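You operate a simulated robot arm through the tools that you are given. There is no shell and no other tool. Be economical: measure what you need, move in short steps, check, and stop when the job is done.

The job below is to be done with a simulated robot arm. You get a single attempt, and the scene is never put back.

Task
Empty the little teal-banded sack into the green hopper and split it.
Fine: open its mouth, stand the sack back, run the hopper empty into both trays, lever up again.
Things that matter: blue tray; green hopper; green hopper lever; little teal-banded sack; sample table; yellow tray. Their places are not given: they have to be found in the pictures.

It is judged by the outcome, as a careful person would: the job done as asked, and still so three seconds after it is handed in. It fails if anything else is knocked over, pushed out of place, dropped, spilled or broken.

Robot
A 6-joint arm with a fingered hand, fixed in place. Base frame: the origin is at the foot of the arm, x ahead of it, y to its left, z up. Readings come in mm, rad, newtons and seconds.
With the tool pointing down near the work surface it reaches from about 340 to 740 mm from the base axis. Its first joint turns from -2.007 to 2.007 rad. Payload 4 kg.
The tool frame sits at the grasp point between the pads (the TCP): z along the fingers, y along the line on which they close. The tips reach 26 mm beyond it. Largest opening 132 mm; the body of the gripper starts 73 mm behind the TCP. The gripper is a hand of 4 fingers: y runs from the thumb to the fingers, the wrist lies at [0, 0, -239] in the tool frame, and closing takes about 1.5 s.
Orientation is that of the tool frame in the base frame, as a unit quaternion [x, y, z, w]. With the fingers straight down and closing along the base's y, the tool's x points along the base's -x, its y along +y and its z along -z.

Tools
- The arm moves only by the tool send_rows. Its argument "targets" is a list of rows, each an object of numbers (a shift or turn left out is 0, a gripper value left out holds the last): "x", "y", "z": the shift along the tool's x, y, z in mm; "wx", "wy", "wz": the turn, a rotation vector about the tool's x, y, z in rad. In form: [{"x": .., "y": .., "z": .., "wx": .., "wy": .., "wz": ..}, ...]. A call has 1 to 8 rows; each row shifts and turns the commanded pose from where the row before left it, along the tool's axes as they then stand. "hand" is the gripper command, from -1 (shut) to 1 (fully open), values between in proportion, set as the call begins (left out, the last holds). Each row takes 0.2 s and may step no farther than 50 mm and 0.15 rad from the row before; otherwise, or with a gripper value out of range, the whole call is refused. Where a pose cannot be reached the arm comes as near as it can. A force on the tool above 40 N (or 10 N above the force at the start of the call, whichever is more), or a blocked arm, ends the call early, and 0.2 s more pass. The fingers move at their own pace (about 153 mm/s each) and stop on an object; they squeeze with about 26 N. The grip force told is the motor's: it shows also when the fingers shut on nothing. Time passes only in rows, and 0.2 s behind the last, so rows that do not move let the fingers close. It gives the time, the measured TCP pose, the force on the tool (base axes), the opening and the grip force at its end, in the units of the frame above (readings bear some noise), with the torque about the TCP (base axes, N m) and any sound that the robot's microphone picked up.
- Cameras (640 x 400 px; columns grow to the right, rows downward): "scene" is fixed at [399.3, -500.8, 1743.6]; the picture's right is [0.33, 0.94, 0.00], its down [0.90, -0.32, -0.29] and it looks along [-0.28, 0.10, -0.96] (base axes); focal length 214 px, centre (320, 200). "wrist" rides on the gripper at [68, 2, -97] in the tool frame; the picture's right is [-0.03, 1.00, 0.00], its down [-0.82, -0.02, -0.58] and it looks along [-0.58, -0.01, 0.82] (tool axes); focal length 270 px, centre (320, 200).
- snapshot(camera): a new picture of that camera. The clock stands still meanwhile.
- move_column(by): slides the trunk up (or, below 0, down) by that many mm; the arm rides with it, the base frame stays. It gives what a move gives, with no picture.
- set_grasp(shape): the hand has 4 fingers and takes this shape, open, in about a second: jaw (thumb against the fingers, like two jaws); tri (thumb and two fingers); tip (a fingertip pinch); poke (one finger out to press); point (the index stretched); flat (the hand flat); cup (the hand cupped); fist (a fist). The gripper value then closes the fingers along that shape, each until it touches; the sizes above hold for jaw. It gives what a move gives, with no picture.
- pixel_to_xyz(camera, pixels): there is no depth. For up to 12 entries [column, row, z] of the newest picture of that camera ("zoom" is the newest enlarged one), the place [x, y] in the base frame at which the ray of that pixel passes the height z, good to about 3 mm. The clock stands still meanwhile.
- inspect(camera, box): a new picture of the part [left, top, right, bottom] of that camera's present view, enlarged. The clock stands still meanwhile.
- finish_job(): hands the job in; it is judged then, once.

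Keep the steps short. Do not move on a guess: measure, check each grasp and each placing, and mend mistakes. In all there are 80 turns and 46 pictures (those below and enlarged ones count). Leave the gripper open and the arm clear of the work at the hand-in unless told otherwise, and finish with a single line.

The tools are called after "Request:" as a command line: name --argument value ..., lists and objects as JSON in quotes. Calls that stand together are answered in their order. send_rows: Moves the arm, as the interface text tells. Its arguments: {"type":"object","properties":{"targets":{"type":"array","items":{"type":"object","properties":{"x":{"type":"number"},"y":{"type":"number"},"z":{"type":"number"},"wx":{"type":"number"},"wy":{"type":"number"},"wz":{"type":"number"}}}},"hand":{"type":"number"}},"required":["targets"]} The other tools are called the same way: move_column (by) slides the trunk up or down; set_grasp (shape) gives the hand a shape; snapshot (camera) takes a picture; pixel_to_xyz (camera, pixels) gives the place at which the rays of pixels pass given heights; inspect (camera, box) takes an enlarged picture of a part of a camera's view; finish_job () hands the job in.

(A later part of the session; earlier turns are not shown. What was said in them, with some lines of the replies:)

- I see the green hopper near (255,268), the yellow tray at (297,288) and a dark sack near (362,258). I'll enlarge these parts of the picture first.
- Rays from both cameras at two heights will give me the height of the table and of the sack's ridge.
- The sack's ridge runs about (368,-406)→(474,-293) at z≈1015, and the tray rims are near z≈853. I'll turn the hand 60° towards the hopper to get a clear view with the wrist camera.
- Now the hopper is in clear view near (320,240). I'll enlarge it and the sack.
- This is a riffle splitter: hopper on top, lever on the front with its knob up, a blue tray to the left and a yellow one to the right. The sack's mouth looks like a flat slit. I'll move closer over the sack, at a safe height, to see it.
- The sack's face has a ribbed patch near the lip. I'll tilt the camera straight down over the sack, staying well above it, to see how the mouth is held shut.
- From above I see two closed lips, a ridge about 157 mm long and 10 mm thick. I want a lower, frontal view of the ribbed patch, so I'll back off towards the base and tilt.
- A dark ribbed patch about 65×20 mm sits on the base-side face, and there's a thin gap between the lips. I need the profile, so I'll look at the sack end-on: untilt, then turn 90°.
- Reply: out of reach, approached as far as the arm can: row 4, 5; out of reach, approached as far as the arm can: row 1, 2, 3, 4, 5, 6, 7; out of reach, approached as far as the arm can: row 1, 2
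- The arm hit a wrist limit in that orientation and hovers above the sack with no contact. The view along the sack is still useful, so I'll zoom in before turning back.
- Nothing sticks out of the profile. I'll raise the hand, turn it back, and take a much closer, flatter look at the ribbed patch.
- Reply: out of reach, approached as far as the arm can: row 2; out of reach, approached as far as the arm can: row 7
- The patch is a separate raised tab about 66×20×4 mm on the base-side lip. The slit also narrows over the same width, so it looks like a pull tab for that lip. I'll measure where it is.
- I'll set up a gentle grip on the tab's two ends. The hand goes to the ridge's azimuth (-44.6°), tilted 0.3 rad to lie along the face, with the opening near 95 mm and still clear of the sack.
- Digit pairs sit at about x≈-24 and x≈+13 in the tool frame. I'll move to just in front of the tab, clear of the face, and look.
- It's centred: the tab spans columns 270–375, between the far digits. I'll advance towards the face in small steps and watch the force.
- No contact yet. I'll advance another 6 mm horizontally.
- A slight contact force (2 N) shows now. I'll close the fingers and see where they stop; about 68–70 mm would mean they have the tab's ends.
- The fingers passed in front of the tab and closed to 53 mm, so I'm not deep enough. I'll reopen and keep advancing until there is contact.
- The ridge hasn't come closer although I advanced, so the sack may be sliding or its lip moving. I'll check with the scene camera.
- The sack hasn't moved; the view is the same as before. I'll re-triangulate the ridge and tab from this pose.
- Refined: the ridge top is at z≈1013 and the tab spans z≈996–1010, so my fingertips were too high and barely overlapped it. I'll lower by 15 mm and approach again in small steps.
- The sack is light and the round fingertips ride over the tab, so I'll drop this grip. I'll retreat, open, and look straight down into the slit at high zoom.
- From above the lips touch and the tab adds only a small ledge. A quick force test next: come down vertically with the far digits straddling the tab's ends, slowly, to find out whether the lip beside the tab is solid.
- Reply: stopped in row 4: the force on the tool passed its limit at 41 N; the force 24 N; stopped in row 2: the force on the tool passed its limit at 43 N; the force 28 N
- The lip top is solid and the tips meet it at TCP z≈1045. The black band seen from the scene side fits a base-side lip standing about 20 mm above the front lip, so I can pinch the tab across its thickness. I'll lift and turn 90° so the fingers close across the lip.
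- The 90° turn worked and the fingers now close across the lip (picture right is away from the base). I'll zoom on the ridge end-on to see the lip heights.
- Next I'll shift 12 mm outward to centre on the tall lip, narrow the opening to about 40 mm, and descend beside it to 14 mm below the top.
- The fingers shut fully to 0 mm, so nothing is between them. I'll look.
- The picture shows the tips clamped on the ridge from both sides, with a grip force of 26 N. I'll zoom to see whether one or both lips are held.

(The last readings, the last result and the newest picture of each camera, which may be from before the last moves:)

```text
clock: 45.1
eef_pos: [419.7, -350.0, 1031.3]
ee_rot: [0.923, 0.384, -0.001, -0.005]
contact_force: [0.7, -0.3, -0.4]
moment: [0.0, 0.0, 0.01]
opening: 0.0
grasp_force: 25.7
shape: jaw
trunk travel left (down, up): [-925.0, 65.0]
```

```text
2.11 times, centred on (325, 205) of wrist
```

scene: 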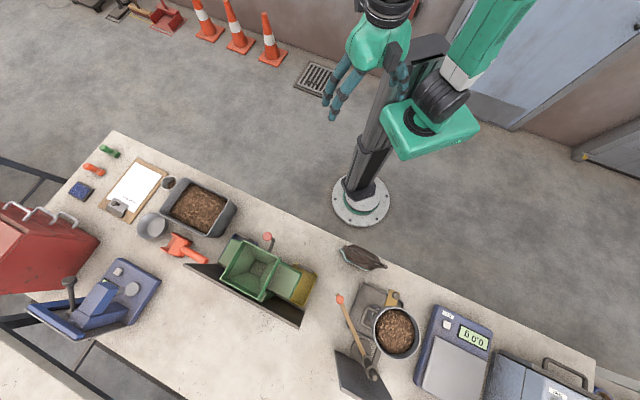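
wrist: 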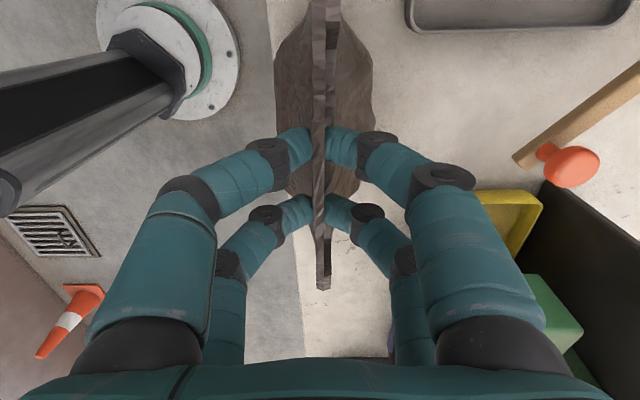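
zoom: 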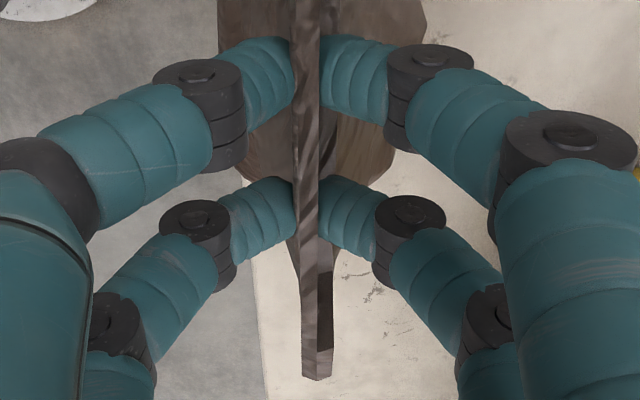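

The right-hand fingertips cover the front lip's band, so only the tall base-side lip is between the fingers, as hoped. I'll pull it gently towards the base (tool -y), watching the force.

Request:
send_rows --targets '[{"y": -4}, {"y": -4}, {"y": -4}, {}]'

Request:
send_rows --targets '[{"y": -4}, {"y": -4, "z": 1}, {"y": -4, "z": 1}, {}]'

Request:
snapshot --camera "wrist"

```text
clock: 46.1
eef_pos: [413.2, -341.8, 1032.3]
ee_rot: [0.924, 0.383, 0.0, -0.004]
contact_force: [1.1, -0.9, 0.3]
moment: [-0.04, -0.02, 0.01]
opening: 0.3
grasp_force: 25.6
shape: jaw
trunk travel left (down, up): [-925.0, 65.0]
```

```text
clock: 47.1
eef_pos: [404.7, -332.9, 1030.6]
ee_rot: [0.923, 0.385, 0.001, -0.003]
contact_force: [2.1, 1.2, 3.9]
moment: [0.03, -0.04, 0.0]
opening: 0.1
grasp_force: 25.6
shape: jaw
trunk travel left (down, up): [-925.0, 65.0]
```

```text
9 pictures are left
```

wrist: 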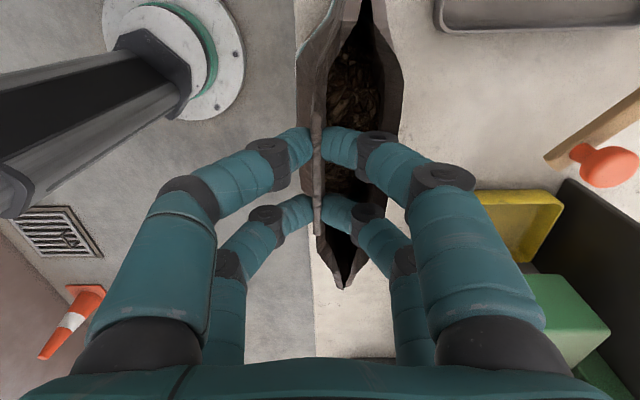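

The mouth is opening and the chips show inside. I'll pull a little further, then release gently and lift to see whether it stays open.

Request:
send_rows --targets '[{"y": -4, "z": 1}, {"y": -4, "z": 1}, {}]'

Request:
send_rows --hand -0.6 --targets '[{}, {}, {"z": -20}, {"z": -30}, {"z": -40}]'

Request:
snapshot --camera "scene"

```text
clock: 47.9
eef_pos: [399.3, -328.5, 1030.2]
ee_rot: [0.923, 0.385, 0.0, -0.002]
contact_force: [1.7, 0.5, 25.5]
moment: [0.06, -0.03, 0.04]
opening: 1.0
grasp_force: 26.0
shape: jaw
trunk travel left (down, up): [-925.0, 65.0]
```

```text
clock: 49.1
eef_pos: [398.1, -326.7, 1117.9]
ee_rot: [0.923, 0.386, -0.001, -0.004]
contact_force: [-1.3, 0.0, 0.3]
moment: [-0.05, -0.02, 0.03]
opening: 26.4
grasp_force: 0.1
shape: jaw
trunk travel left (down, up): [-925.0, 65.0]
```

```text
8 pictures are left
```

scene: 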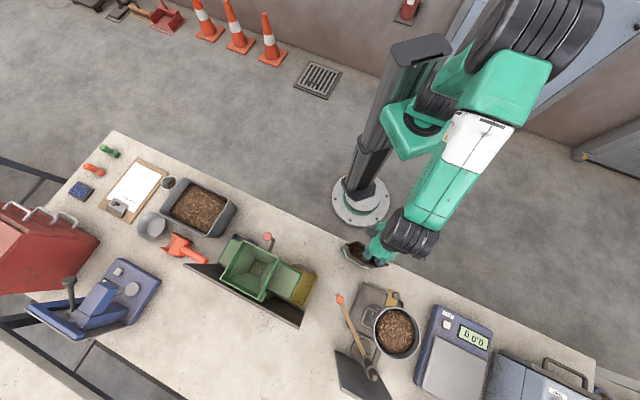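

The mouth appears to stay open. I'll get the hopper rim corners and the knob from the scene rays, no extra picture needed, to combine with the earlier wrist view.

Request:
pixel_to_xyz --camera "scene" --pixels '[[242.9, 240, 1100], [242.9, 240, 1150], [280.1, 258, 1100], [280.1, 258, 1150], [257.9, 299.4, 1100], [257.9, 299.4, 1150], [220.4, 279.6, 1100], [220.4, 279.6, 1150], [267.5, 236.4, 1090]]'

Request:
inspect --camera "scene" --box '[330, 230, 400, 280]'

```text
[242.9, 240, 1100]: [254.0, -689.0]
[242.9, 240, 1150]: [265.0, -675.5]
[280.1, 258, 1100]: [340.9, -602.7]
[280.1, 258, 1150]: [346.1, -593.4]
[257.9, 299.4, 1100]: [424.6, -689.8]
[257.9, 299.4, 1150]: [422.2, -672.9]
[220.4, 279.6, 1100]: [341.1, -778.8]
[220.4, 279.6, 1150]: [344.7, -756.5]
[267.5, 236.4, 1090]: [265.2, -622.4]
```

```text
8.00 times, centred on (365, 255) of scene
```

zoom: 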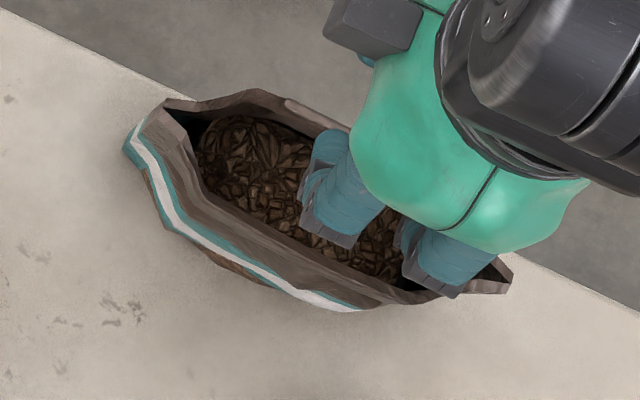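

The mouth stands wide open. The hopper rim is a square about 122 mm a side centred at (340,-690), z≈1100; the knob is near (266,-622,1090). I'll grip the sack across its faces near its hopper-side end with the hand tilted 45°, so it can later tip towards its other end with the wrist kept within reach. First I open, shift and tilt above the sack.

Request:
send_rows --hand 1 --targets '[{"y": 33}, {"x": -48}, {"wy": 0.13}, {"wy": 0.13}, {"wy": 0.13}, {"wy": 0.13}, {"wy": 0.13}, {"wy": 0.13}]'

```text
clock: 50.9
eef_pos: [388.3, -385.7, 1119.3]
ee_rot: [0.854, 0.354, 0.351, -0.15]
contact_force: [0.6, 0.5, 0.2]
moment: [-0.01, -0.02, -0.03]
opening: 132.0
grasp_force: 0.1
shape: jaw
trunk travel left (down, up): [-925.0, 65.0]
```

The tilt is as planned and reachable. Now I'll lower straight down along the faces.

Request:
send_rows --targets '[{"x": -31.5, "z": 31.5}, {"x": -31.5, "z": 31.5}, {"x": -31.5, "z": 31.5}, {}]'

Request:
snapshot --camera "wrist"

```text
clock: 51.9
eef_pos: [385.6, -388.9, 987.7]
ee_rot: [0.854, 0.354, 0.351, -0.15]
contact_force: [0.4, 0.0, 0.8]
moment: [0.0, 0.03, -0.04]
opening: 132.2
grasp_force: 0.0
shape: jaw
trunk travel left (down, up): [-925.0, 65.0]
```

```text
6 pictures are left
```

wrist: 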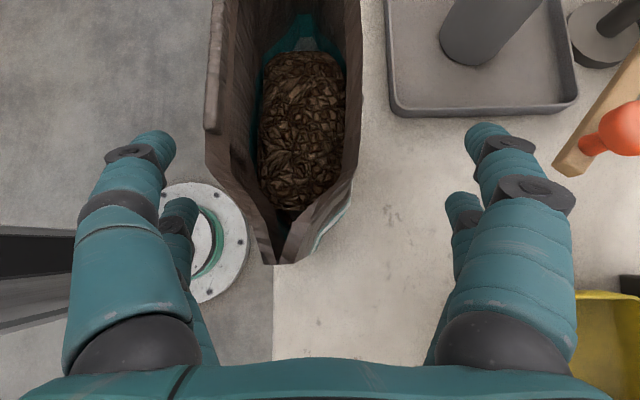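

The sack sits between the fingers, slightly left of centre (column ~300), with the chips well below the rim. I'll shift 8 mm left, lower to z≈945 and close.

Request:
send_rows --targets '[{"y": -8}, {"x": -15, "z": 15}, {"x": -15, "z": 15}, {}]'

Request:
send_rows --hand -1 --targets '[{}, {}, {}, {}, {}, {}]'

Request:
snapshot --camera "wrist"

```text
clock: 52.9
eef_pos: [381.2, -380.3, 942.1]
ee_rot: [0.854, 0.355, 0.35, -0.15]
contact_force: [-0.7, -0.1, -0.6]
moment: [0.03, 0.05, 0.0]
opening: 132.0
grasp_force: 0.1
shape: jaw
trunk travel left (down, up): [-925.0, 65.0]
```

```text
clock: 54.3
eef_pos: [380.5, -380.2, 942.9]
ee_rot: [0.854, 0.354, 0.35, -0.15]
contact_force: [-0.7, 0.0, 0.3]
moment: [-0.06, 0.09, 0.03]
opening: 53.5
grasp_force: 25.7
shape: jaw
trunk travel left (down, up): [-925.0, 65.0]
```

```text
5 pictures are left
```

wrist: 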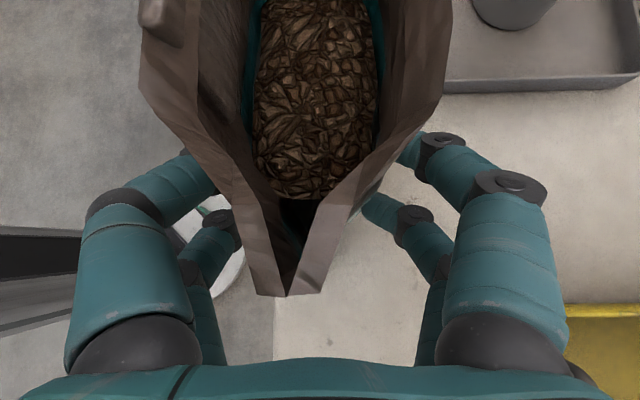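

The grip holds at 53 mm and 26 N, with the mouth still open. I'll lift gently and read the load.

Request:
send_rows --targets '[{"x": 4, "z": -4}, {"x": 10, "z": -10}, {"x": 20, "z": -20}, {"x": 20, "z": -20}, {}]'

```text
clock: 55.5
eef_pos: [381.3, -382.8, 1018.2]
ee_rot: [0.854, 0.354, 0.349, -0.15]
contact_force: [0.9, -0.3, -5.1]
moment: [-0.17, 0.14, 0.0]
opening: 53.6
grasp_force: 25.7
shape: jaw
trunk travel left (down, up): [-925.0, 65.0]
```

The load is about 5 N, so the sack and its filling are held. The plan is to lift high, pre-tip 50° (no spill expected yet), move near the hopper, then finish tipping over its centre. First, lift.

Request:
send_rows --targets '[{"x": 33, "z": -33}, {"x": 33, "z": -33}, {"x": 33, "z": -33}, {"x": 33, "z": -33}, {"x": 33, "z": -33}, {"x": 33, "z": -33}, {}]'

Request:
send_rows --targets '[{"wy": -0.12}, {"wy": -0.12}, {"wy": -0.12}, {"wy": -0.12}, {"wy": -0.12}, {}]'

```text
clock: 57.1
eef_pos: [385.2, -382.8, 1298.1]
ee_rot: [0.854, 0.353, 0.351, -0.15]
contact_force: [0.6, 0.5, -4.3]
moment: [-0.17, 0.16, 0.01]
opening: 53.3
grasp_force: 26.0
shape: jaw
trunk travel left (down, up): [-925.0, 65.0]
```

```text
clock: 58.5
eef_pos: [383.5, -380.7, 1297.7]
ee_rot: [0.92, 0.381, 0.081, -0.038]
contact_force: [-0.2, -0.7, -3.7]
moment: [-0.08, 0.08, 0.03]
opening: 53.3
grasp_force: 25.6
shape: jaw
trunk travel left (down, up): [-925.0, 65.0]
```

Reachable and steady at 34° of tip. Now I'll move level towards the hopper.

Request:
send_rows --targets '[{"x": -40.7, "y": 20.4, "z": -9.2}, {"x": -40.7, "y": 20.4, "z": -9.2}, {"x": -40.7, "y": 20.4, "z": -9.2}, {"x": -40.7, "y": 20.4, "z": -9.2}, {"x": -40.7, "y": 20.4, "z": -9.2}, {"x": -40.7, "y": 20.4, "z": -9.2}, {}]'

```text
clock: 60.1
eef_pos: [286.3, -568.9, 1270.2]
ee_rot: [0.92, 0.382, 0.081, -0.037]
contact_force: [0.1, 0.7, -4.1]
moment: [-0.11, 0.09, 0.01]
opening: 52.6
grasp_force: 26.1
shape: jaw
out of reach, approached as far as the arm can: row 4, 5, 6
trunk travel left (down, up): [-925.0, 65.0]
```

The arm reached its limit at this height, so a higher shoulder should help. I'll raise the column by its remaining 65 mm.

Request:
move_column --by 65

```text
clock: 61.1
eef_pos: [286.9, -569.5, 1334.5]
ee_rot: [0.92, 0.382, 0.082, -0.039]
contact_force: [0.2, 0.0, -4.6]
moment: [-0.1, 0.06, 0.02]
opening: 52.5
grasp_force: 26.2
shape: jaw
trunk travel left (down, up): [-990.0, 0.0]
```

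Request:
send_rows --targets '[{"wy": -0.14}, {"wy": -0.14}, {"x": -20, "y": 31, "z": 11}, {"x": -20, "y": 31, "z": 11}, {"x": -20, "y": 31, "z": 11}, {}]'

```text
clock: 62.5
eef_pos: [287.0, -604.3, 1318.0]
ee_rot: [0.922, 0.383, -0.047, 0.016]
contact_force: [-0.3, 0.1, -4.6]
moment: [-0.05, 0.06, 0.0]
opening: 53.0
grasp_force: 26.5
shape: jaw
out of reach, approached as far as the arm can: row 1, 2, 3, 4, 5
trunk travel left (down, up): [-990.0, 0.0]
```

Leaning the hand sideways (wrist towards the base) gives extra reach without changing how the sack pours. I'll lean 0.25 rad, then move closer while tipping to about 60°.

Request:
send_rows --targets '[{"wx": -0.125}, {"wx": -0.125}, {"x": -31.8, "y": 14.9, "z": 18}, {"x": -31.8, "y": 14.9, "z": 18, "wy": -0.085}, {"x": -31.8, "y": 14.9, "z": 18, "wy": -0.085}, {}]'

```text
clock: 63.9
eef_pos: [236.3, -667.1, 1260.5]
ee_rot: [0.914, 0.382, -0.126, 0.048]
contact_force: [0.7, 0.5, -4.2]
moment: [0.0, 0.03, -0.01]
opening: 52.4
grasp_force: 25.7
shape: jaw
out of reach, approached as far as the arm can: row 1, 2, 3, 4, 5
trunk travel left (down, up): [-990.0, 0.0]
```

The lean did not take effect, though tip and position did. I'll test it alone, with a small move back within reach (up and towards the base).

Request:
send_rows --targets '[{"y": -20, "x": 5, "z": -8}, {"wx": -0.12}, {}]'

```text
clock: 64.7
eef_pos: [239.2, -679.1, 1292.8]
ee_rot: [0.91, 0.388, -0.103, 0.102]
contact_force: [0.9, 0.8, -4.1]
moment: [-0.03, 0.03, 0.0]
opening: 52.7
grasp_force: 26.0
shape: jaw
out of reach, approached as far as the arm can: row 1, 2
trunk travel left (down, up): [-990.0, 0.0]
```

The commanded pose is ahead of the measured one. I'll pull the command back towards the base in small rows until it's within reach again, so the pose is exact.

Request:
send_rows --targets '[{"y": -20}, {"y": -20}, {}]'

```text
clock: 65.5
eef_pos: [221.5, -682.2, 1301.0]
ee_rot: [0.91, 0.388, -0.102, 0.102]
contact_force: [-0.4, -0.5, -4.3]
moment: [0.01, 0.01, 0.0]
opening: 52.7
grasp_force: 25.8
shape: jaw
out of reach, approached as far as the arm can: row 1, 2
trunk travel left (down, up): [-990.0, 0.0]
```

Request:
send_rows --targets '[{"x": 9, "y": -17, "z": 6}, {"x": 9, "y": -17, "z": 6}, {"wx": -0.135, "wz": 0.038}, {}]'

```text
clock: 66.5
eef_pos: [227.8, -702.0, 1322.6]
ee_rot: [0.909, 0.377, -0.073, 0.165]
contact_force: [0.2, -1.0, -5.2]
moment: [0.01, 0.04, 0.01]
opening: 52.8
grasp_force: 26.3
shape: jaw
out of reach, approached as far as the arm can: row 1, 2, 3
trunk travel left (down, up): [-990.0, 0.0]
```

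The lean is now 0.245 rad. I'll continue: lower 40 mm and tip to about 70°, which brings the wrist back within reach while the mouth corner comes over the hopper.

Request:
send_rows --targets '[{"x": 5, "y": -5, "z": 19}, {"x": 5, "y": -5, "z": 19}, {"wy": -0.09}, {"wy": -0.09}, {}]'

```text
clock: 67.7
eef_pos: [234.5, -734.0, 1293.9]
ee_rot: [0.898, 0.36, -0.156, 0.198]
contact_force: [-0.6, 0.2, -3.6]
moment: [0.05, 0.02, -0.01]
opening: 52.4
grasp_force: 26.4
shape: jaw
out of reach, approached as far as the arm can: row 1, 2, 3, 4
trunk travel left (down, up): [-990.0, 0.0]
```

The mouth corner computes to about (328,-668,1199), over the hopper. I'll lower by 40 mm.

Request:
send_rows --targets '[{"x": 8.5, "y": -5, "z": 17.5}, {"x": 8.5, "y": -5, "z": 17.5}, {}]'

```text
clock: 68.5
eef_pos: [238.1, -744.2, 1258.6]
ee_rot: [0.899, 0.36, -0.155, 0.197]
contact_force: [0.1, 0.3, -3.1]
moment: [0.02, 0.03, -0.01]
opening: 52.5
grasp_force: 26.1
shape: jaw
out of reach, approached as far as the arm can: row 1, 2
trunk travel left (down, up): [-990.0, 0.0]
```

Request:
send_rows --targets '[{"x": 10, "z": 2, "wy": -0.08}, {"x": 10, "z": 2, "wy": -0.08}, {}]'

Request:
inspect --camera "scene" --box '[170, 190, 350, 330]'

```text
clock: 69.3
eef_pos: [259.7, -754.4, 1250.0]
ee_rot: [0.883, 0.343, -0.227, 0.227]
contact_force: [0.1, 1.0, -1.7]
moment: [0.06, 0.03, -0.01]
opening: 52.2
grasp_force: 25.6
shape: jaw
out of reach, approached as far as the arm can: row 1, 2
trunk travel left (down, up): [-990.0, 0.0]
```

```text
2.86 times, centred on (260, 260) of scene
```

zoom: 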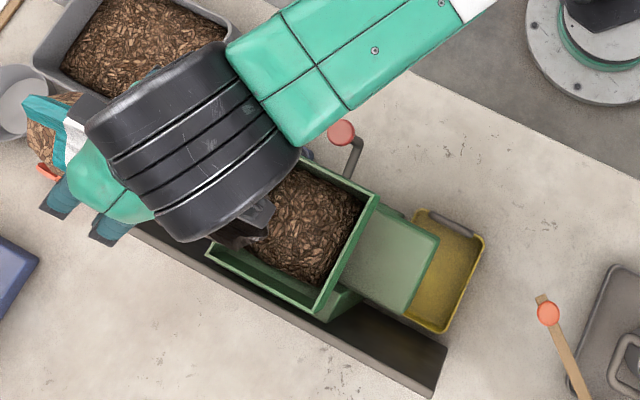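

The chips are pouring cleanly into the hopper; the load has dropped from 4.6 to 1.7 N and nothing is spilled on the table. I'll continue tipping.

Request:
send_rows --targets '[{"x": 8, "y": -7, "z": -11, "wy": -0.09}, {"x": 8, "y": -7, "z": -11, "wy": -0.09}, {}]'

```text
clock: 70.1
eef_pos: [279.6, -755.5, 1261.9]
ee_rot: [0.86, 0.32, -0.307, 0.255]
contact_force: [0.1, -0.6, -1.7]
moment: [0.02, 0.02, 0.0]
opening: 45.8
grasp_force: 25.8
shape: jaw
out of reach, approached as far as the arm can: row 1, 2
trunk travel left (down, up): [-990.0, 0.0]
```

Request:
send_rows --targets '[{"x": 12, "y": -14, "z": -17}, {"x": 12, "y": -14, "z": -17, "wy": -0.09}, {"x": 12, "y": -14, "z": -17, "wy": -0.09}, {"wy": -0.09}, {}]'

```text
clock: 71.3
eef_pos: [326.1, -734.6, 1273.3]
ee_rot: [0.81, 0.283, -0.418, 0.298]
contact_force: [0.2, -0.1, -1.0]
moment: [-0.01, -0.01, 0.0]
opening: 45.7
grasp_force: 25.9
shape: jaw
out of reach, approached as far as the arm can: row 1, 2, 3
trunk travel left (down, up): [-990.0, 0.0]
```

The command is within reach again, but the mouth corner has drifted outward to the far wall. I'll bring it back over the hopper centre before tipping more.

Request:
send_rows --targets '[{"y": -28, "z": -4}, {"y": -28, "z": -4}, {}]'

Request:
inspect --camera "scene" --box '[170, 200, 350, 330]'

```text
clock: 72.1
eef_pos: [324.7, -735.2, 1271.4]
ee_rot: [0.81, 0.283, -0.418, 0.298]
contact_force: [0.5, 0.4, -0.4]
moment: [-0.02, -0.01, 0.0]
opening: 45.8
grasp_force: 26.0
shape: jaw
out of reach, approached as far as the arm can: row 1, 2
trunk travel left (down, up): [-990.0, 0.0]
```

```text
3.08 times, centred on (260, 265) of scene
```

zoom: 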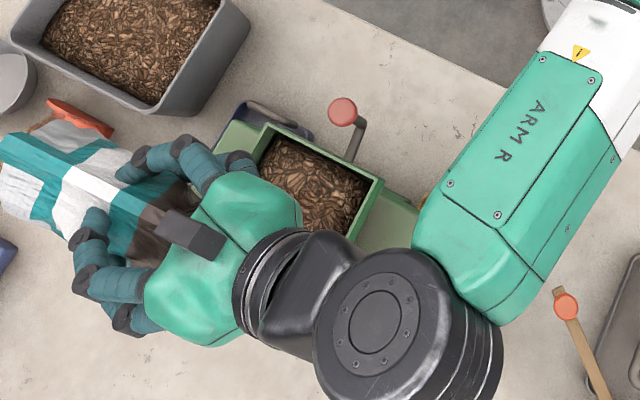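

The picture shows no spill and a well-filled hopper, but the hand can't shift inward in this pose. Undoing the sideways lean shifts the mouth back by about 35 mm and may free a joint limit, so I'll do that next.

Request:
send_rows --targets '[{"wx": 0.04, "wz": -0.072}, {"wx": 0.04, "wz": -0.072}, {"wx": 0.04, "wz": -0.072}, {}]'

```text
clock: 73.1
eef_pos: [312.5, -713.2, 1264.4]
ee_rot: [0.791, 0.344, -0.464, 0.201]
contact_force: [-0.3, -0.6, -0.4]
moment: [0.03, 0.0, 0.02]
opening: 45.6
grasp_force: 25.4
shape: jaw
out of reach, approached as far as the arm can: row 1, 2, 3
trunk travel left (down, up): [-990.0, 0.0]
```

The mouth corner is now right over the hopper centre. I'll tip further to 120° while following with the TCP.

Request:
send_rows --targets '[{"x": 4.3, "y": 2.8, "z": -11, "wy": -0.087}, {"x": 4.3, "y": 2.8, "z": -11, "wy": -0.087}, {"x": 4.3, "y": 2.8, "z": -11, "wy": -0.087}, {}, {}]'

```text
clock: 74.3
eef_pos: [345.5, -696.4, 1269.1]
ee_rot: [0.724, 0.314, -0.563, 0.244]
contact_force: [-1.0, 0.1, -0.2]
moment: [-0.02, -0.01, 0.0]
opening: 45.7
grasp_force: 26.8
shape: jaw
out of reach, approached as far as the arm can: row 2
trunk travel left (down, up): [-990.0, 0.0]
```

Load is nearly zero. I'll tip 12° more with a small shake to drop the last chips.

Request:
send_rows --targets '[{"x": 6, "z": -14.5, "wy": -0.1}, {"x": 6, "z": -14.5, "wy": -0.1}, {"x": -10}, {"x": 10}, {"x": -10}, {"x": 10}, {}]'

Request:
inspect --camera "wrist" --box '[120, 0, 560, 300]'

```text
clock: 75.9
eef_pos: [370.7, -677.4, 1260.2]
ee_rot: [0.665, 0.288, -0.632, 0.274]
contact_force: [0.5, -0.7, -1.2]
moment: [0.01, -0.03, 0.02]
opening: 45.7
grasp_force: 25.6
shape: jaw
out of reach, approached as far as the arm can: row 1
trunk travel left (down, up): [-990.0, 0.0]
```

```text
1.33 times, centred on (340, 150) of wrist
```

zoom: 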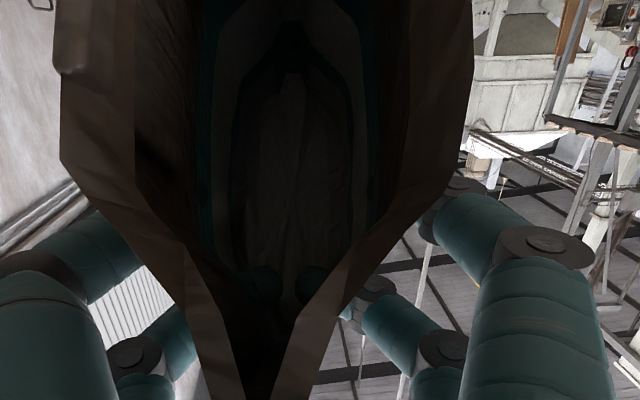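

The camera looks straight into an empty sack. I'll raise 40 mm and carry it back towards its spot, still tipped.

Request:
send_rows --targets '[{"x": -40}, {"x": 1.6, "y": -28, "z": -32}, {"x": 1.6, "y": -28, "z": -32}, {"x": 1.6, "y": -28, "z": -32}, {"x": 1.6, "y": -28, "z": -32}, {"x": 1.6, "y": -28, "z": -32}, {"x": 1.6, "y": -28, "z": -32}, {"x": 1.6, "y": -28, "z": -32}]'

Request:
send_rows --targets '[{"wy": 0.15}, {"wy": 0.15}, {"wy": 0.15}, {"wy": 0.15}, {"wy": 0.15}, {"wy": 0.15}, {"wy": 0.15}, {"wy": 0.15}]'

Request:
send_rows --targets '[{"wy": 0.15}, {"wy": 0.15}, {"wy": 0.15}, {"wy": 0.15}, {"wy": 0.15}, {"wy": 0.15}, {"wy": 0.15}, {}]'

```text
clock: 77.7
eef_pos: [516.0, -480.7, 1311.4]
ee_rot: [0.664, 0.288, -0.633, 0.276]
contact_force: [-0.3, 0.2, -1.0]
moment: [0.05, -0.03, 0.01]
opening: 45.7
grasp_force: 25.6
shape: jaw
out of reach, approached as far as the arm can: row 2, 3, 4, 5, 6, 7, 8
trunk travel left (down, up): [-990.0, 0.0]
```

```text
clock: 79.5
eef_pos: [503.9, -473.2, 1303.5]
ee_rot: [0.905, 0.394, -0.146, 0.064]
contact_force: [-0.6, -1.0, 0.2]
moment: [0.04, 0.0, 0.0]
opening: 45.7
grasp_force: 26.5
shape: jaw
out of reach, approached as far as the arm can: row 4, 6, 8
trunk travel left (down, up): [-990.0, 0.0]
```

```text
clock: 81.3
eef_pos: [489.4, -457.4, 1310.5]
ee_rot: [0.857, 0.373, 0.326, -0.141]
contact_force: [-0.6, -0.7, -0.7]
moment: [0.02, 0.02, 0.02]
opening: 45.5
grasp_force: 26.4
shape: jaw
out of reach, approached as far as the arm can: row 2
trunk travel left (down, up): [-990.0, 0.0]
```

The sack is upright again. I'll move over its old place, trim the orientation, and lower part way.

Request:
send_rows --targets '[{"x": -4.5, "y": -43.8, "z": -4}, {"x": -4.5, "y": -43.8, "z": -4}, {"x": -4.5, "y": -43.8, "z": -4}, {"wy": 0.055, "wx": -0.023, "wz": 0.026}, {"x": -33.8, "z": 34.1}, {"x": -33.8, "z": 34.1}, {"x": -33.8, "z": 34.1}, {"x": -33.8, "z": 34.1}]'

Request:
send_rows --targets '[{"x": -33.8, "z": 34.1}, {"x": -33.8, "z": 34.1}, {}]'

```text
clock: 83.1
eef_pos: [380.7, -383.8, 1116.5]
ee_rot: [0.854, 0.354, 0.351, -0.146]
contact_force: [-0.1, -0.8, -0.5]
moment: [0.01, -0.01, 0.0]
opening: 45.3
grasp_force: 26.1
shape: jaw
trunk travel left (down, up): [-990.0, 0.0]
```

```text
clock: 83.9
eef_pos: [383.1, -381.3, 1023.3]
ee_rot: [0.854, 0.354, 0.353, -0.146]
contact_force: [-0.5, 0.2, -0.6]
moment: [-0.02, 0.02, -0.04]
opening: 45.6
grasp_force: 26.5
shape: jaw
trunk travel left (down, up): [-990.0, 0.0]
```

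Very close to the recorded pose. I'll lower to just above the table, then touch down slowly.

Request:
send_rows --targets '[{"x": -25, "z": 25}, {"x": -22, "z": 22}, {"x": -5, "z": 5}, {}]'

Request:
send_rows --targets '[{"x": -1.4, "z": 1.4}, {"x": -1.4, "z": 1.4}, {"x": -1.2, "z": 1.2}, {}]'

```text
clock: 84.9
eef_pos: [382.3, -382.8, 952.7]
ee_rot: [0.854, 0.354, 0.352, -0.146]
contact_force: [-0.3, -0.3, -0.7]
moment: [-0.02, 0.02, 0.0]
opening: 45.6
grasp_force: 25.9
shape: jaw
trunk travel left (down, up): [-990.0, 0.0]
```

```text
clock: 85.9
eef_pos: [382.3, -380.7, 944.9]
ee_rot: [0.854, 0.354, 0.352, -0.147]
contact_force: [0.2, 0.6, -0.3]
moment: [-0.04, 0.03, -0.01]
opening: 45.4
grasp_force: 25.3
shape: jaw
trunk travel left (down, up): [-990.0, 0.0]
```

Request:
send_rows --targets '[{"x": -1, "z": 1}, {"x": -0.7, "z": 0.7}, {}]'

```text
clock: 86.7
eef_pos: [382.2, -380.6, 943.4]
ee_rot: [0.854, 0.353, 0.354, -0.144]
contact_force: [0.7, -1.4, 13.8]
moment: [0.11, -0.06, -0.01]
opening: 45.3
grasp_force: 25.8
shape: jaw
trunk travel left (down, up): [-990.0, 0.0]
```

Touchdown (14 N upward). I'll release, then lift straight up along the same path.

Request:
send_rows --hand 1 --targets '[{"x": 0.5, "z": -0.5}, {}, {}, {"x": 15, "z": -15}, {"x": 33, "z": -33}, {"x": 33, "z": -33}, {"x": 33, "z": -33}, {"x": 33, "z": -33}]'

Request:
snapshot --camera "wrist"

```text
clock: 88.5
eef_pos: [381.9, -380.7, 1151.2]
ee_rot: [0.854, 0.355, 0.352, -0.145]
contact_force: [0.5, -0.1, 0.1]
moment: [0.0, 0.01, -0.03]
opening: 131.8
grasp_force: 0.0
shape: jaw
trunk travel left (down, up): [-990.0, 0.0]
```

```text
1 pictures are left
```

wrist: 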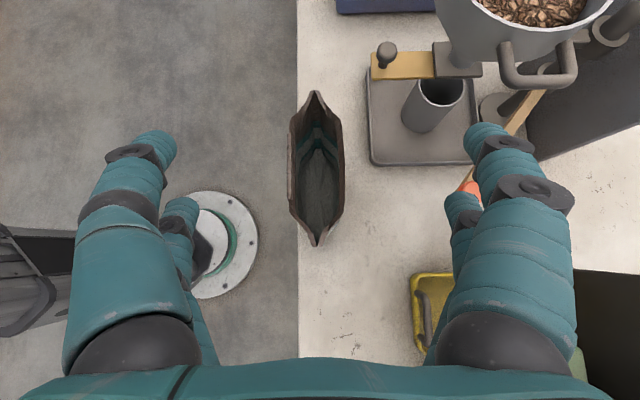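

The sack stands open and empty at its old place. Next is the lever: I'll straighten the hand, turn it back to face the hopper, and go above the knob (about (266,-622,1090)) at a safe height.

Request:
send_rows --hand 0.1 --targets '[{"wy": -0.13}, {"wy": -0.13}, {"wy": -0.13}, {"wy": -0.13}, {"wy": -0.13}, {"wy": -0.13}, {"z": -30, "wz": -0.15}, {"z": -30, "wz": -0.15}]'

Request:
send_rows --targets '[{"wz": -0.15}, {"wz": -0.15}, {"wz": -0.15}, {"wz": -0.15}, {"wz": -0.15}, {"wz": -0.15}, {"wz": -0.15}, {"wz": -0.15}]'

Request:
send_rows --targets '[{"wz": -0.071}, {"y": -42, "x": -14}, {"y": -42, "x": -14}, {"y": -42, "x": -14}, {"y": -42, "x": -14}, {"y": -42, "x": -14}, {"y": -42, "x": -14}, {}]'

Request:
inspect --camera "wrist" --box '[200, 30, 460, 200]'

```text
clock: 90.3
eef_pos: [382.7, -384.3, 1212.0]
ee_rot: [0.856, 0.518, 0.001, 0.0]
contact_force: [-0.2, 0.2, 0.0]
moment: [-0.04, 0.01, -0.01]
opening: 73.1
grasp_force: 0.1
shape: jaw
trunk travel left (down, up): [-990.0, 0.0]
```

```text
clock: 92.1
eef_pos: [381.8, -381.2, 1209.6]
ee_rot: [0.414, 0.91, 0.002, 0.0]
contact_force: [0.1, 0.5, 0.5]
moment: [0.01, -0.02, -0.01]
opening: 73.1
grasp_force: 0.2
shape: jaw
trunk travel left (down, up): [-990.0, 0.0]
```

```text
clock: 93.9
eef_pos: [264.6, -619.2, 1207.1]
ee_rot: [0.382, 0.924, 0.001, 0.0]
contact_force: [-0.6, 0.4, 0.6]
moment: [-0.01, 0.0, 0.01]
opening: 73.3
grasp_force: 0.1
shape: jaw
trunk travel left (down, up): [-990.0, 0.0]
```

```text
2.35 times, centred on (330, 115) of wrist
```

zoom: 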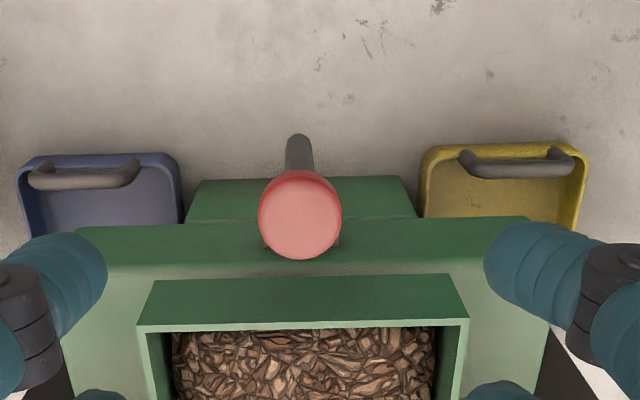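

A clear view: the knob (28 mm) is at zoom (300,215), almost straight under the hand at r≈-98, its arm is upright, and the hopper is full of chips. I'll descend with the knob between the fingers and close on it.

Request:
send_rows --targets '[{"x": -3, "z": 40}, {"z": 40}, {"z": 25}, {"z": 11}, {}]'

Request:
send_rows --hand -1 --targets '[{}, {}, {}, {}, {}]'

Request:
send_rows --targets '[{"x": 5, "z": 1}, {"x": 5, "z": 1}, {}]'

```text
clock: 95.1
eef_pos: [265.3, -620.9, 1091.8]
ee_rot: [0.383, 0.924, 0.001, 0.001]
contact_force: [0.3, 1.0, 0.2]
moment: [0.01, -0.02, 0.0]
opening: 72.9
grasp_force: 0.0
shape: jaw
trunk travel left (down, up): [-990.0, 0.0]
```

```text
clock: 96.3
eef_pos: [264.7, -621.1, 1093.3]
ee_rot: [0.382, 0.924, 0.001, 0.001]
contact_force: [-0.7, -0.2, 0.0]
moment: [0.02, 0.0, -0.02]
opening: 0.1
grasp_force: 26.2
shape: jaw
trunk travel left (down, up): [-990.0, 0.0]
```

```text
clock: 97.1
eef_pos: [258.4, -613.3, 1092.7]
ee_rot: [0.382, 0.924, 0.001, 0.0]
contact_force: [0.2, -1.1, -1.0]
moment: [0.01, 0.01, -0.02]
opening: 0.0
grasp_force: 25.9
shape: jaw
trunk travel left (down, up): [-990.0, 0.0]
```

The fingers shut to 0 with the rod between the digit pairs: the tips meet below the knob and cage it (a 10 mm pull met only 1 N). I'll follow the lever's arc towards the base, turning the hand with it and watching force and sound.

Request:
send_rows --targets '[{"wy": -0.1}, {"x": 10.5, "wy": -0.1}, {"x": 10.5, "wy": -0.1}, {"x": 10.5, "wy": -0.1}, {}]'

```text
clock: 98.1
eef_pos: [243.1, -593.9, 1078.5]
ee_rot: [0.377, 0.909, -0.065, 0.166]
contact_force: [8.4, -15.8, -26.5]
moment: [0.29, 0.27, -0.07]
opening: 0.0
grasp_force: 25.9
shape: jaw
trunk travel left (down, up): [-990.0, 0.0]
stopped in row 4: the force on the tool passed its limit at 44 N (the readings are from after the stop); the commanded pose is now the measured one
```

The force (towards the hopper and down) shows the lever is caged and moving, but its arc bends down sooner. Its pivot works out at about r=-76, z=984 with a radius of 111 mm. I'll follow that arc.

Request:
send_rows --targets '[{"x": -1, "z": 4}, {"x": 11.8, "z": 3.9, "wy": -0.08}, {"x": 12, "z": 3.8, "wy": -0.08}, {"x": 12, "z": 4.2, "wy": -0.06}, {"x": 11.6, "z": 4.7}, {"x": 11.1, "z": 6.1}, {}]'

```text
clock: 99.7
eef_pos: [230.2, -592.5, 1063.5]
ee_rot: [0.375, 0.898, -0.086, 0.215]
contact_force: [0.7, -0.1, 0.8]
moment: [-0.01, 0.02, 0.03]
opening: 0.2
grasp_force: 25.9
shape: jaw
out of reach, approached as far as the arm can: row 3, 4, 5, 6
trunk travel left (down, up): [-990.0, 0.0]
```

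A wrist limit appears with this much outward tilt, so I'll take the hand tilt back out; that lets the commanded arc position be reached.

Request:
send_rows --targets '[{"wy": 0.1}, {"wy": 0.1}, {"wy": 0.1}, {}]'

```text
clock: 100.7
eef_pos: [230.9, -591.4, 1063.1]
ee_rot: [0.382, 0.92, -0.031, 0.083]
contact_force: [0.1, -0.9, 0.3]
moment: [0.01, 0.0, 0.02]
opening: 0.0
grasp_force: 25.7
shape: jaw
trunk travel left (down, up): [-990.0, 0.0]
```

Within reach again, at about 42° on the arc with no load. I'll continue down the arc to about 90° with a modest tilt and then wait for the chips to run.

Request:
send_rows --targets '[{"x": 15.2, "z": 5.4}, {"x": 9.8, "z": 8.9}, {"x": 8.8, "z": 10.4}, {"x": 7.4, "z": 11.6}, {"x": 5.8, "z": 12.2}, {"x": 4.4, "z": 12.7}, {"x": 2.9, "z": 13.5}, {}]'

Request:
send_rows --targets '[{}, {}, {}, {}, {}, {}, {}, {}]'

```text
clock: 101.6
eef_pos: [216.8, -576.2, 1035.2]
ee_rot: [0.379, 0.92, -0.04, 0.09]
contact_force: [18.0, -7.2, 2.5]
moment: [-0.88, -0.91, 0.1]
opening: 0.0
grasp_force: 25.7
shape: jaw
trunk travel left (down, up): [-990.0, 0.0]
stopped in row 4: the force on the tool passed its limit at 43 N (the readings are from after the stop); the commanded pose is now the measured one
```

```text
clock: 103.4
eef_pos: [216.9, -576.9, 1031.5]
ee_rot: [0.381, 0.92, -0.038, 0.087]
contact_force: [28.8, -12.8, 2.8]
moment: [-1.37, -1.53, 0.24]
opening: 0.0
grasp_force: 25.7
shape: jaw
trunk travel left (down, up): [-990.0, 0.0]
5 turns are left
```

With the hand upright, the rod wedges between the digit pairs at about 60° of lever angle. I'll open, rise clear, straighten, close the fingers, and press the knob down the rest of its arc from above, then wait.

Request:
send_rows --hand 0.1 --targets '[{"x": -2}, {}, {}, {}, {"z": -35}, {"z": -35}]'

Request:
send_rows --hand -1 --targets '[{"wy": 0.1}, {"wy": 0.09}, {"x": -6, "y": 4}, {}, {}, {}]'

Request:
send_rows --targets '[{"z": 12}, {"z": 12}, {"x": 2, "z": 12}, {"x": 2, "z": 12}, {"x": 2, "z": 12}, {"x": 1, "z": 12}, {"z": 10}, {"z": 5}]'

Request:
send_rows --targets '[{}, {}, {}, {}, {}, {}, {}, {}]'

```text
clock: 104.8
eef_pos: [207.4, -565.6, 1102.6]
ee_rot: [0.381, 0.92, -0.036, 0.088]
contact_force: [-0.2, -0.6, 0.3]
moment: [0.0, 0.02, 0.02]
opening: 72.0
grasp_force: 0.2
shape: jaw
trunk travel left (down, up): [-990.0, 0.0]
```

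```text
clock: 106.2
eef_pos: [213.7, -567.8, 1100.5]
ee_rot: [0.383, 0.924, 0.0, -0.001]
contact_force: [0.1, -0.5, -0.7]
moment: [0.03, 0.02, 0.02]
opening: 0.2
grasp_force: 25.8
shape: jaw
trunk travel left (down, up): [-990.0, 0.0]
```

```text
clock: 107.5
eef_pos: [210.1, -571.3, 1045.9]
ee_rot: [0.382, 0.924, -0.009, 0.01]
contact_force: [4.3, -5.0, 10.7]
moment: [-0.13, -0.23, 0.01]
opening: 0.0
grasp_force: 26.2
shape: jaw
trunk travel left (down, up): [-990.0, 0.0]
stopped in row 6: the force on the tool passed its limit at 46 N (the readings are from after the stop); the commanded pose is now the measured one
```

```text
clock: 109.3
eef_pos: [210.9, -570.1, 1044.9]
ee_rot: [0.383, 0.924, -0.009, 0.008]
contact_force: [13.0, -13.6, 16.0]
moment: [-0.48, -0.53, -0.03]
opening: 0.0
grasp_force: 26.0
shape: jaw
trunk travel left (down, up): [-990.0, 0.0]
4 turns are left
```

The knob now computes to about r=-173, z=1010 (75° down), and 46 N blocked further motion. I'll re-centre the fingers on top of the knob, press once more to make sure it's at its stop, and give the chips time to run.

Request:
send_rows --targets '[{"z": -12}, {"x": 8}, {"z": 10}, {"z": 8}, {"z": 8}, {"z": 8}, {"z": 8}, {"z": 6}]'

Request:
send_rows --targets '[{"z": 6}, {"z": 6}, {"z": 6}, {}, {}, {}, {}, {}]'

Request:
send_rows --targets '[{}, {}, {}, {}, {}, {}, {}, {}]'

Request:
send_rows --targets '[{}, {}, {}, {}, {}, {}, {}, {}]'

```text
clock: 110.4
eef_pos: [203.0, -567.8, 1042.2]
ee_rot: [0.383, 0.924, -0.013, 0.011]
contact_force: [1.9, -4.6, 11.7]
moment: [-0.17, -0.16, -0.03]
opening: 0.0
grasp_force: 26.0
shape: jaw
trunk travel left (down, up): [-990.0, 0.0]
stopped in row 5: the force on the tool passed its limit at 42 N (the readings are from after the stop); the commanded pose is now the measured one
```

```text
clock: 112.2
eef_pos: [206.5, -571.9, 1027.8]
ee_rot: [0.382, 0.924, -0.017, 0.014]
contact_force: [7.1, -3.9, 9.4]
moment: [-0.06, -0.19, -0.02]
opening: 0.0
grasp_force: 26.4
shape: jaw
trunk travel left (down, up): [-990.0, 0.0]
stopped in row 8: the force on the tool passed its limit at 40 N (the readings are from after the stop); the commanded pose is now the measured one
```

```text
clock: 114.0
eef_pos: [205.7, -571.7, 1027.2]
ee_rot: [0.382, 0.924, -0.015, 0.013]
contact_force: [15.0, -11.8, 16.8]
moment: [-0.15, -0.35, -0.11]
opening: 0.0
grasp_force: 25.8
shape: jaw
trunk travel left (down, up): [-990.0, 0.0]
```

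```text
clock: 115.8
eef_pos: [206.9, -570.5, 1026.7]
ee_rot: [0.382, 0.924, -0.016, 0.013]
contact_force: [15.9, -11.7, 17.3]
moment: [-0.13, -0.38, -0.09]
opening: 0.0
grasp_force: 25.9
shape: jaw
trunk travel left (down, up): [-990.0, 0.0]
3 turns are left
```

The lever is stiff but still moving (tips now near z=1001). I'll keep pressing in short pushes until it stops for good, then wait for the hopper to run empty.

Request:
send_rows --targets '[{"x": 2, "z": 6}, {"z": 6}, {"z": 6}, {"z": 6}, {}]'

Request:
send_rows --targets '[{"z": 6}, {"z": 6}, {"z": 6}, {"z": 6}, {}]'

Request:
send_rows --targets '[{"z": 6}, {"z": 6}, {"z": 6}, {"z": 6}, {}]'

Request:
send_rows --targets '[{"z": 6}, {"z": 6}, {"z": 6}, {"z": 6}, {}]'

Request:
send_rows --targets '[{}, {}, {}, {}, {}, {}, {}, {}]'

Request:
send_rows --targets '[{}, {}, {}, {}, {}, {}, {}, {}]'

Request:
send_rows --targets '[{}, {}, {}, {}, {}, {}, {}, {}]'

```text
clock: 116.2
eef_pos: [205.6, -573.3, 1026.4]
ee_rot: [0.382, 0.924, -0.021, 0.019]
contact_force: [7.5, -0.8, 15.0]
moment: [0.02, -0.29, -0.01]
opening: 0.0
grasp_force: 25.8
shape: jaw
trunk travel left (down, up): [-990.0, 0.0]
stopped in row 2: the force on the tool passed its limit at 43 N (the readings are from after the stop); the commanded pose is now the measured one
```

```text
clock: 116.8
eef_pos: [206.2, -575.3, 1023.6]
ee_rot: [0.382, 0.924, -0.023, 0.022]
contact_force: [-1.1, 9.5, 22.4]
moment: [0.36, -0.16, 0.01]
opening: 0.0
grasp_force: 26.3
shape: jaw
trunk travel left (down, up): [-990.0, 0.0]
stopped in row 2: the force on the tool passed its limit at 44 N (the readings are from after the stop); the commanded pose is now the measured one
```

```text
clock: 117.2
eef_pos: [206.1, -575.7, 1025.3]
ee_rot: [0.381, 0.924, -0.025, 0.022]
contact_force: [-4.8, 14.5, 26.0]
moment: [0.51, -0.05, -0.04]
opening: 0.0
grasp_force: 26.2
shape: jaw
trunk travel left (down, up): [-990.0, 0.0]
stopped in row 2: the force on the tool passed its limit at 43 N (the readings are from after the stop); the commanded pose is now the measured one
```

```text
clock: 117.5
eef_pos: [205.8, -576.3, 1023.6]
ee_rot: [0.382, 0.924, -0.026, 0.021]
contact_force: [-6.2, 16.2, 25.4]
moment: [0.57, 0.0, 0.01]
opening: 0.1
grasp_force: 26.4
shape: jaw
trunk travel left (down, up): [-990.0, 0.0]
stopped in row 1: the force on the tool passed its limit at 43 N (the readings are from after the stop); the commanded pose is now the measured one
```

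```text
clock: 119.3
eef_pos: [205.9, -576.7, 1023.3]
ee_rot: [0.382, 0.924, -0.026, 0.024]
contact_force: [-7.8, 15.9, 34.4]
moment: [0.56, -0.06, 0.08]
opening: 0.0
grasp_force: 26.0
shape: jaw
trunk travel left (down, up): [-990.0, 0.0]
```

```text
clock: 121.1
eef_pos: [207.8, -575.4, 1022.1]
ee_rot: [0.382, 0.923, -0.027, 0.023]
contact_force: [-6.9, 17.6, 33.6]
moment: [0.56, -0.06, 0.05]
opening: 0.0
grasp_force: 26.1
shape: jaw
trunk travel left (down, up): [-990.0, 0.0]
```

```text
clock: 122.9
eef_pos: [206.3, -575.5, 1023.5]
ee_rot: [0.382, 0.924, -0.026, 0.024]
contact_force: [-6.2, 16.0, 34.6]
moment: [0.56, -0.06, 0.06]
opening: 0.0
grasp_force: 25.6
shape: jaw
trunk travel left (down, up): [-990.0, 0.0]
2 turns are left
```

The lever is at its bottom stop: it's solid at 34 N with no further motion, and I've waited over 5 s. Fitting all contacts gives a pivot near r=-60, z=1000 with radius 109 mm. Now I'll raise the lever: cage the knob from above, lift along the arc, then release, rise, and move to the base side with closed fingers for the final push.

Request:
send_rows --hand 0.1 --targets '[{"z": -40}, {"z": -40, "wy": 0.064, "wx": -0.03}, {"x": 3.5, "y": 9}, {}]'

Request:
send_rows --targets '[{"z": 40}, {"z": 40}, {"z": 20}, {"z": 10}, {"z": 8}, {}]'

Request:
send_rows --hand -1 --targets '[{}, {}, {}, {}, {}, {}]'

Request:
send_rows --targets '[{"x": 1, "z": -12}, {"z": -12}, {"x": -1, "z": -9.5}, {"x": -1, "z": -9.5}, {"x": -2.5, "z": -9}, {"x": -2.5, "z": -9}]'

Request:
send_rows --targets '[{"x": -4, "z": -8.6}, {"x": -4, "z": -8.6}, {"x": -5.5, "z": -7.8}, {"x": -5.5, "z": -7.8}, {}]'

Request:
send_rows --targets '[{"x": -4, "z": -7}, {"x": -4, "z": -7}, {}]'

Request:
send_rows --hand 0.1 --targets '[{}, {}, {}, {}, {"z": -40}, {"z": -40}, {"x": 40}, {}]'

Request:
send_rows --hand -1 --targets '[{}, {}, {}, {}, {}]'

```text
clock: 123.9
eef_pos: [210.4, -568.2, 1100.8]
ee_rot: [0.383, 0.924, 0.001, -0.002]
contact_force: [0.5, 0.5, 0.2]
moment: [0.01, 0.0, 0.03]
opening: 72.0
grasp_force: 0.0
shape: jaw
trunk travel left (down, up): [-990.0, 0.0]
```

```text
clock: 125.3
eef_pos: [209.9, -564.2, 980.2]
ee_rot: [0.382, 0.924, 0.001, -0.003]
contact_force: [-0.8, -0.2, -0.1]
moment: [-0.03, -0.01, 0.0]
opening: 72.0
grasp_force: 0.0
shape: jaw
trunk travel left (down, up): [-990.0, 0.0]
```

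```text
clock: 126.7
eef_pos: [209.9, -565.8, 981.0]
ee_rot: [0.383, 0.924, 0.0, -0.003]
contact_force: [-0.4, -0.6, -0.3]
moment: [0.02, 0.01, 0.01]
opening: 0.3
grasp_force: 25.6
shape: jaw
trunk travel left (down, up): [-990.0, 0.0]
```

```text
clock: 128.1
eef_pos: [214.5, -569.9, 1041.6]
ee_rot: [0.381, 0.924, 0.001, -0.002]
contact_force: [1.0, -0.1, -1.0]
moment: [0.01, 0.03, 0.0]
opening: 0.5
grasp_force: 26.5
shape: jaw
trunk travel left (down, up): [-990.0, 0.0]
```

```text
clock: 129.3
eef_pos: [227.4, -583.2, 1075.3]
ee_rot: [0.382, 0.924, 0.0, -0.002]
contact_force: [1.4, -0.2, -1.9]
moment: [-0.02, 0.03, 0.04]
opening: 0.1
grasp_force: 26.2
shape: jaw
trunk travel left (down, up): [-990.0, 0.0]
```

```text
clock: 130.1
eef_pos: [234.0, -590.0, 1087.4]
ee_rot: [0.383, 0.924, 0.001, -0.003]
contact_force: [-0.8, -0.1, -1.3]
moment: [0.01, 0.04, 0.0]
opening: 0.0
grasp_force: 26.3
shape: jaw
trunk travel left (down, up): [-990.0, 0.0]
```

```text
clock: 131.9
eef_pos: [207.7, -565.9, 1167.8]
ee_rot: [0.383, 0.924, 0.001, -0.003]
contact_force: [0.6, -0.5, 0.2]
moment: [-0.03, -0.01, -0.01]
opening: 72.3
grasp_force: 0.0
shape: jaw
trunk travel left (down, up): [-990.0, 0.0]
```

```text
clock: 133.1
eef_pos: [207.0, -563.4, 1167.5]
ee_rot: [0.383, 0.924, 0.001, -0.002]
contact_force: [0.2, -0.9, 0.0]
moment: [0.0, 0.01, -0.01]
opening: 0.2
grasp_force: 26.2
shape: jaw
trunk travel left (down, up): [-990.0, 0.0]
1 turns are left
```

This is the last turn, so I'll repeat the cage-and-lift along the lever's arc, carry it on to fully upright, release, rise clear, open the hand and hand in. I have no pictures left to confirm the end state.

Request:
send_rows --hand 0.1 --targets '[{}, {}, {"x": -4}, {"z": 45}, {"z": 45}, {"z": 45}, {"z": 45}, {"z": 10}]'

Request:
send_rows --hand -1 --targets '[{}, {}, {}, {}, {}, {}]'

Request:
send_rows --targets '[{"x": 1, "z": -12}, {"z": -12}, {"x": -1, "z": -9.5}, {"x": -1, "z": -9.5}, {"x": -2.5, "z": -9}, {"x": -2.5, "z": -9}]'

Request:
send_rows --targets '[{"x": -4, "z": -8.6}, {"x": -4, "z": -8.6}, {"x": -5.5, "z": -7.8}, {"x": -5.5, "z": -7.8}, {}]'

Request:
send_rows --targets '[{"x": -6.5, "z": -7}, {"x": -6.5, "z": -7}, {"x": -7, "z": -6}, {"x": -7, "z": -6}, {"x": -7, "z": -5}, {"x": -5, "z": -3}, {}]'

Request:
send_rows --hand 0.1 --targets '[{}, {}, {}, {}, {"z": -45}, {"z": -45}, {"z": -45}, {}]'

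Request:
send_rows --hand 1 --targets '[{"x": 40}, {"x": 40}, {"x": 40}, {}, {}]'

Request:
finish_job

```text
clock: 134.9
eef_pos: [209.2, -563.1, 976.4]
ee_rot: [0.382, 0.924, 0.001, -0.003]
contact_force: [0.0, 0.0, -0.2]
moment: [-0.02, 0.0, -0.01]
opening: 72.2
grasp_force: 0.0
shape: jaw
trunk travel left (down, up): [-990.0, 0.0]
```

```text
clock: 136.3
eef_pos: [208.8, -563.2, 976.8]
ee_rot: [0.383, 0.924, 0.001, -0.002]
contact_force: [0.0, 0.0, -0.6]
moment: [0.01, 0.01, 0.01]
opening: 0.0
grasp_force: 25.8
shape: jaw
trunk travel left (down, up): [-990.0, 0.0]
```

```text
clock: 137.7
eef_pos: [212.7, -568.3, 1041.0]
ee_rot: [0.381, 0.924, 0.001, -0.002]
contact_force: [-0.6, -0.1, -0.2]
moment: [0.03, 0.01, -0.01]
opening: 0.2
grasp_force: 25.7
shape: jaw
trunk travel left (down, up): [-990.0, 0.0]
```

```text
clock: 138.9
eef_pos: [224.5, -582.0, 1074.2]
ee_rot: [0.383, 0.924, 0.0, -0.003]
contact_force: [0.1, 0.5, 0.3]
moment: [-0.01, 0.05, 0.02]
opening: 0.0
grasp_force: 25.9
shape: jaw
trunk travel left (down, up): [-990.0, 0.0]
```

```text
clock: 140.3
eef_pos: [245.0, -599.2, 1098.9]
ee_rot: [0.383, 0.923, 0.012, -0.013]
contact_force: [-8.8, 9.0, -6.8]
moment: [0.17, 0.18, 0.01]
opening: 0.0
grasp_force: 25.6
shape: jaw
trunk travel left (down, up): [-990.0, 0.0]
stopped in row 6: the force on the tool passed its limit at 43 N (the readings are from after the stop); the commanded pose is now the measured one
```

```text
clock: 142.1
eef_pos: [249.9, -602.0, 1235.2]
ee_rot: [0.383, 0.924, 0.01, -0.012]
contact_force: [-0.2, -0.4, 0.5]
moment: [0.03, -0.02, 0.02]
opening: 72.4
grasp_force: 0.0
shape: jaw
trunk travel left (down, up): [-990.0, 0.0]
```

```text
clock: 143.3
eef_pos: [165.2, -518.3, 1236.8]
ee_rot: [0.383, 0.924, 0.008, -0.01]
contact_force: [-0.9, 1.2, -0.2]
moment: [0.03, -0.02, -0.05]
opening: 131.9
grasp_force: 0.1
shape: jaw
trunk travel left (down, up): [-990.0, 0.0]
```

```text
The job is handed in.
```

Handed in: the sack was opened, emptied into the hopper and stood back, and the lever was pulled to its lower stop and pushed back up against resistance, but with no pictures left I did not see the hopper run empty into the trays or the lever fully up.
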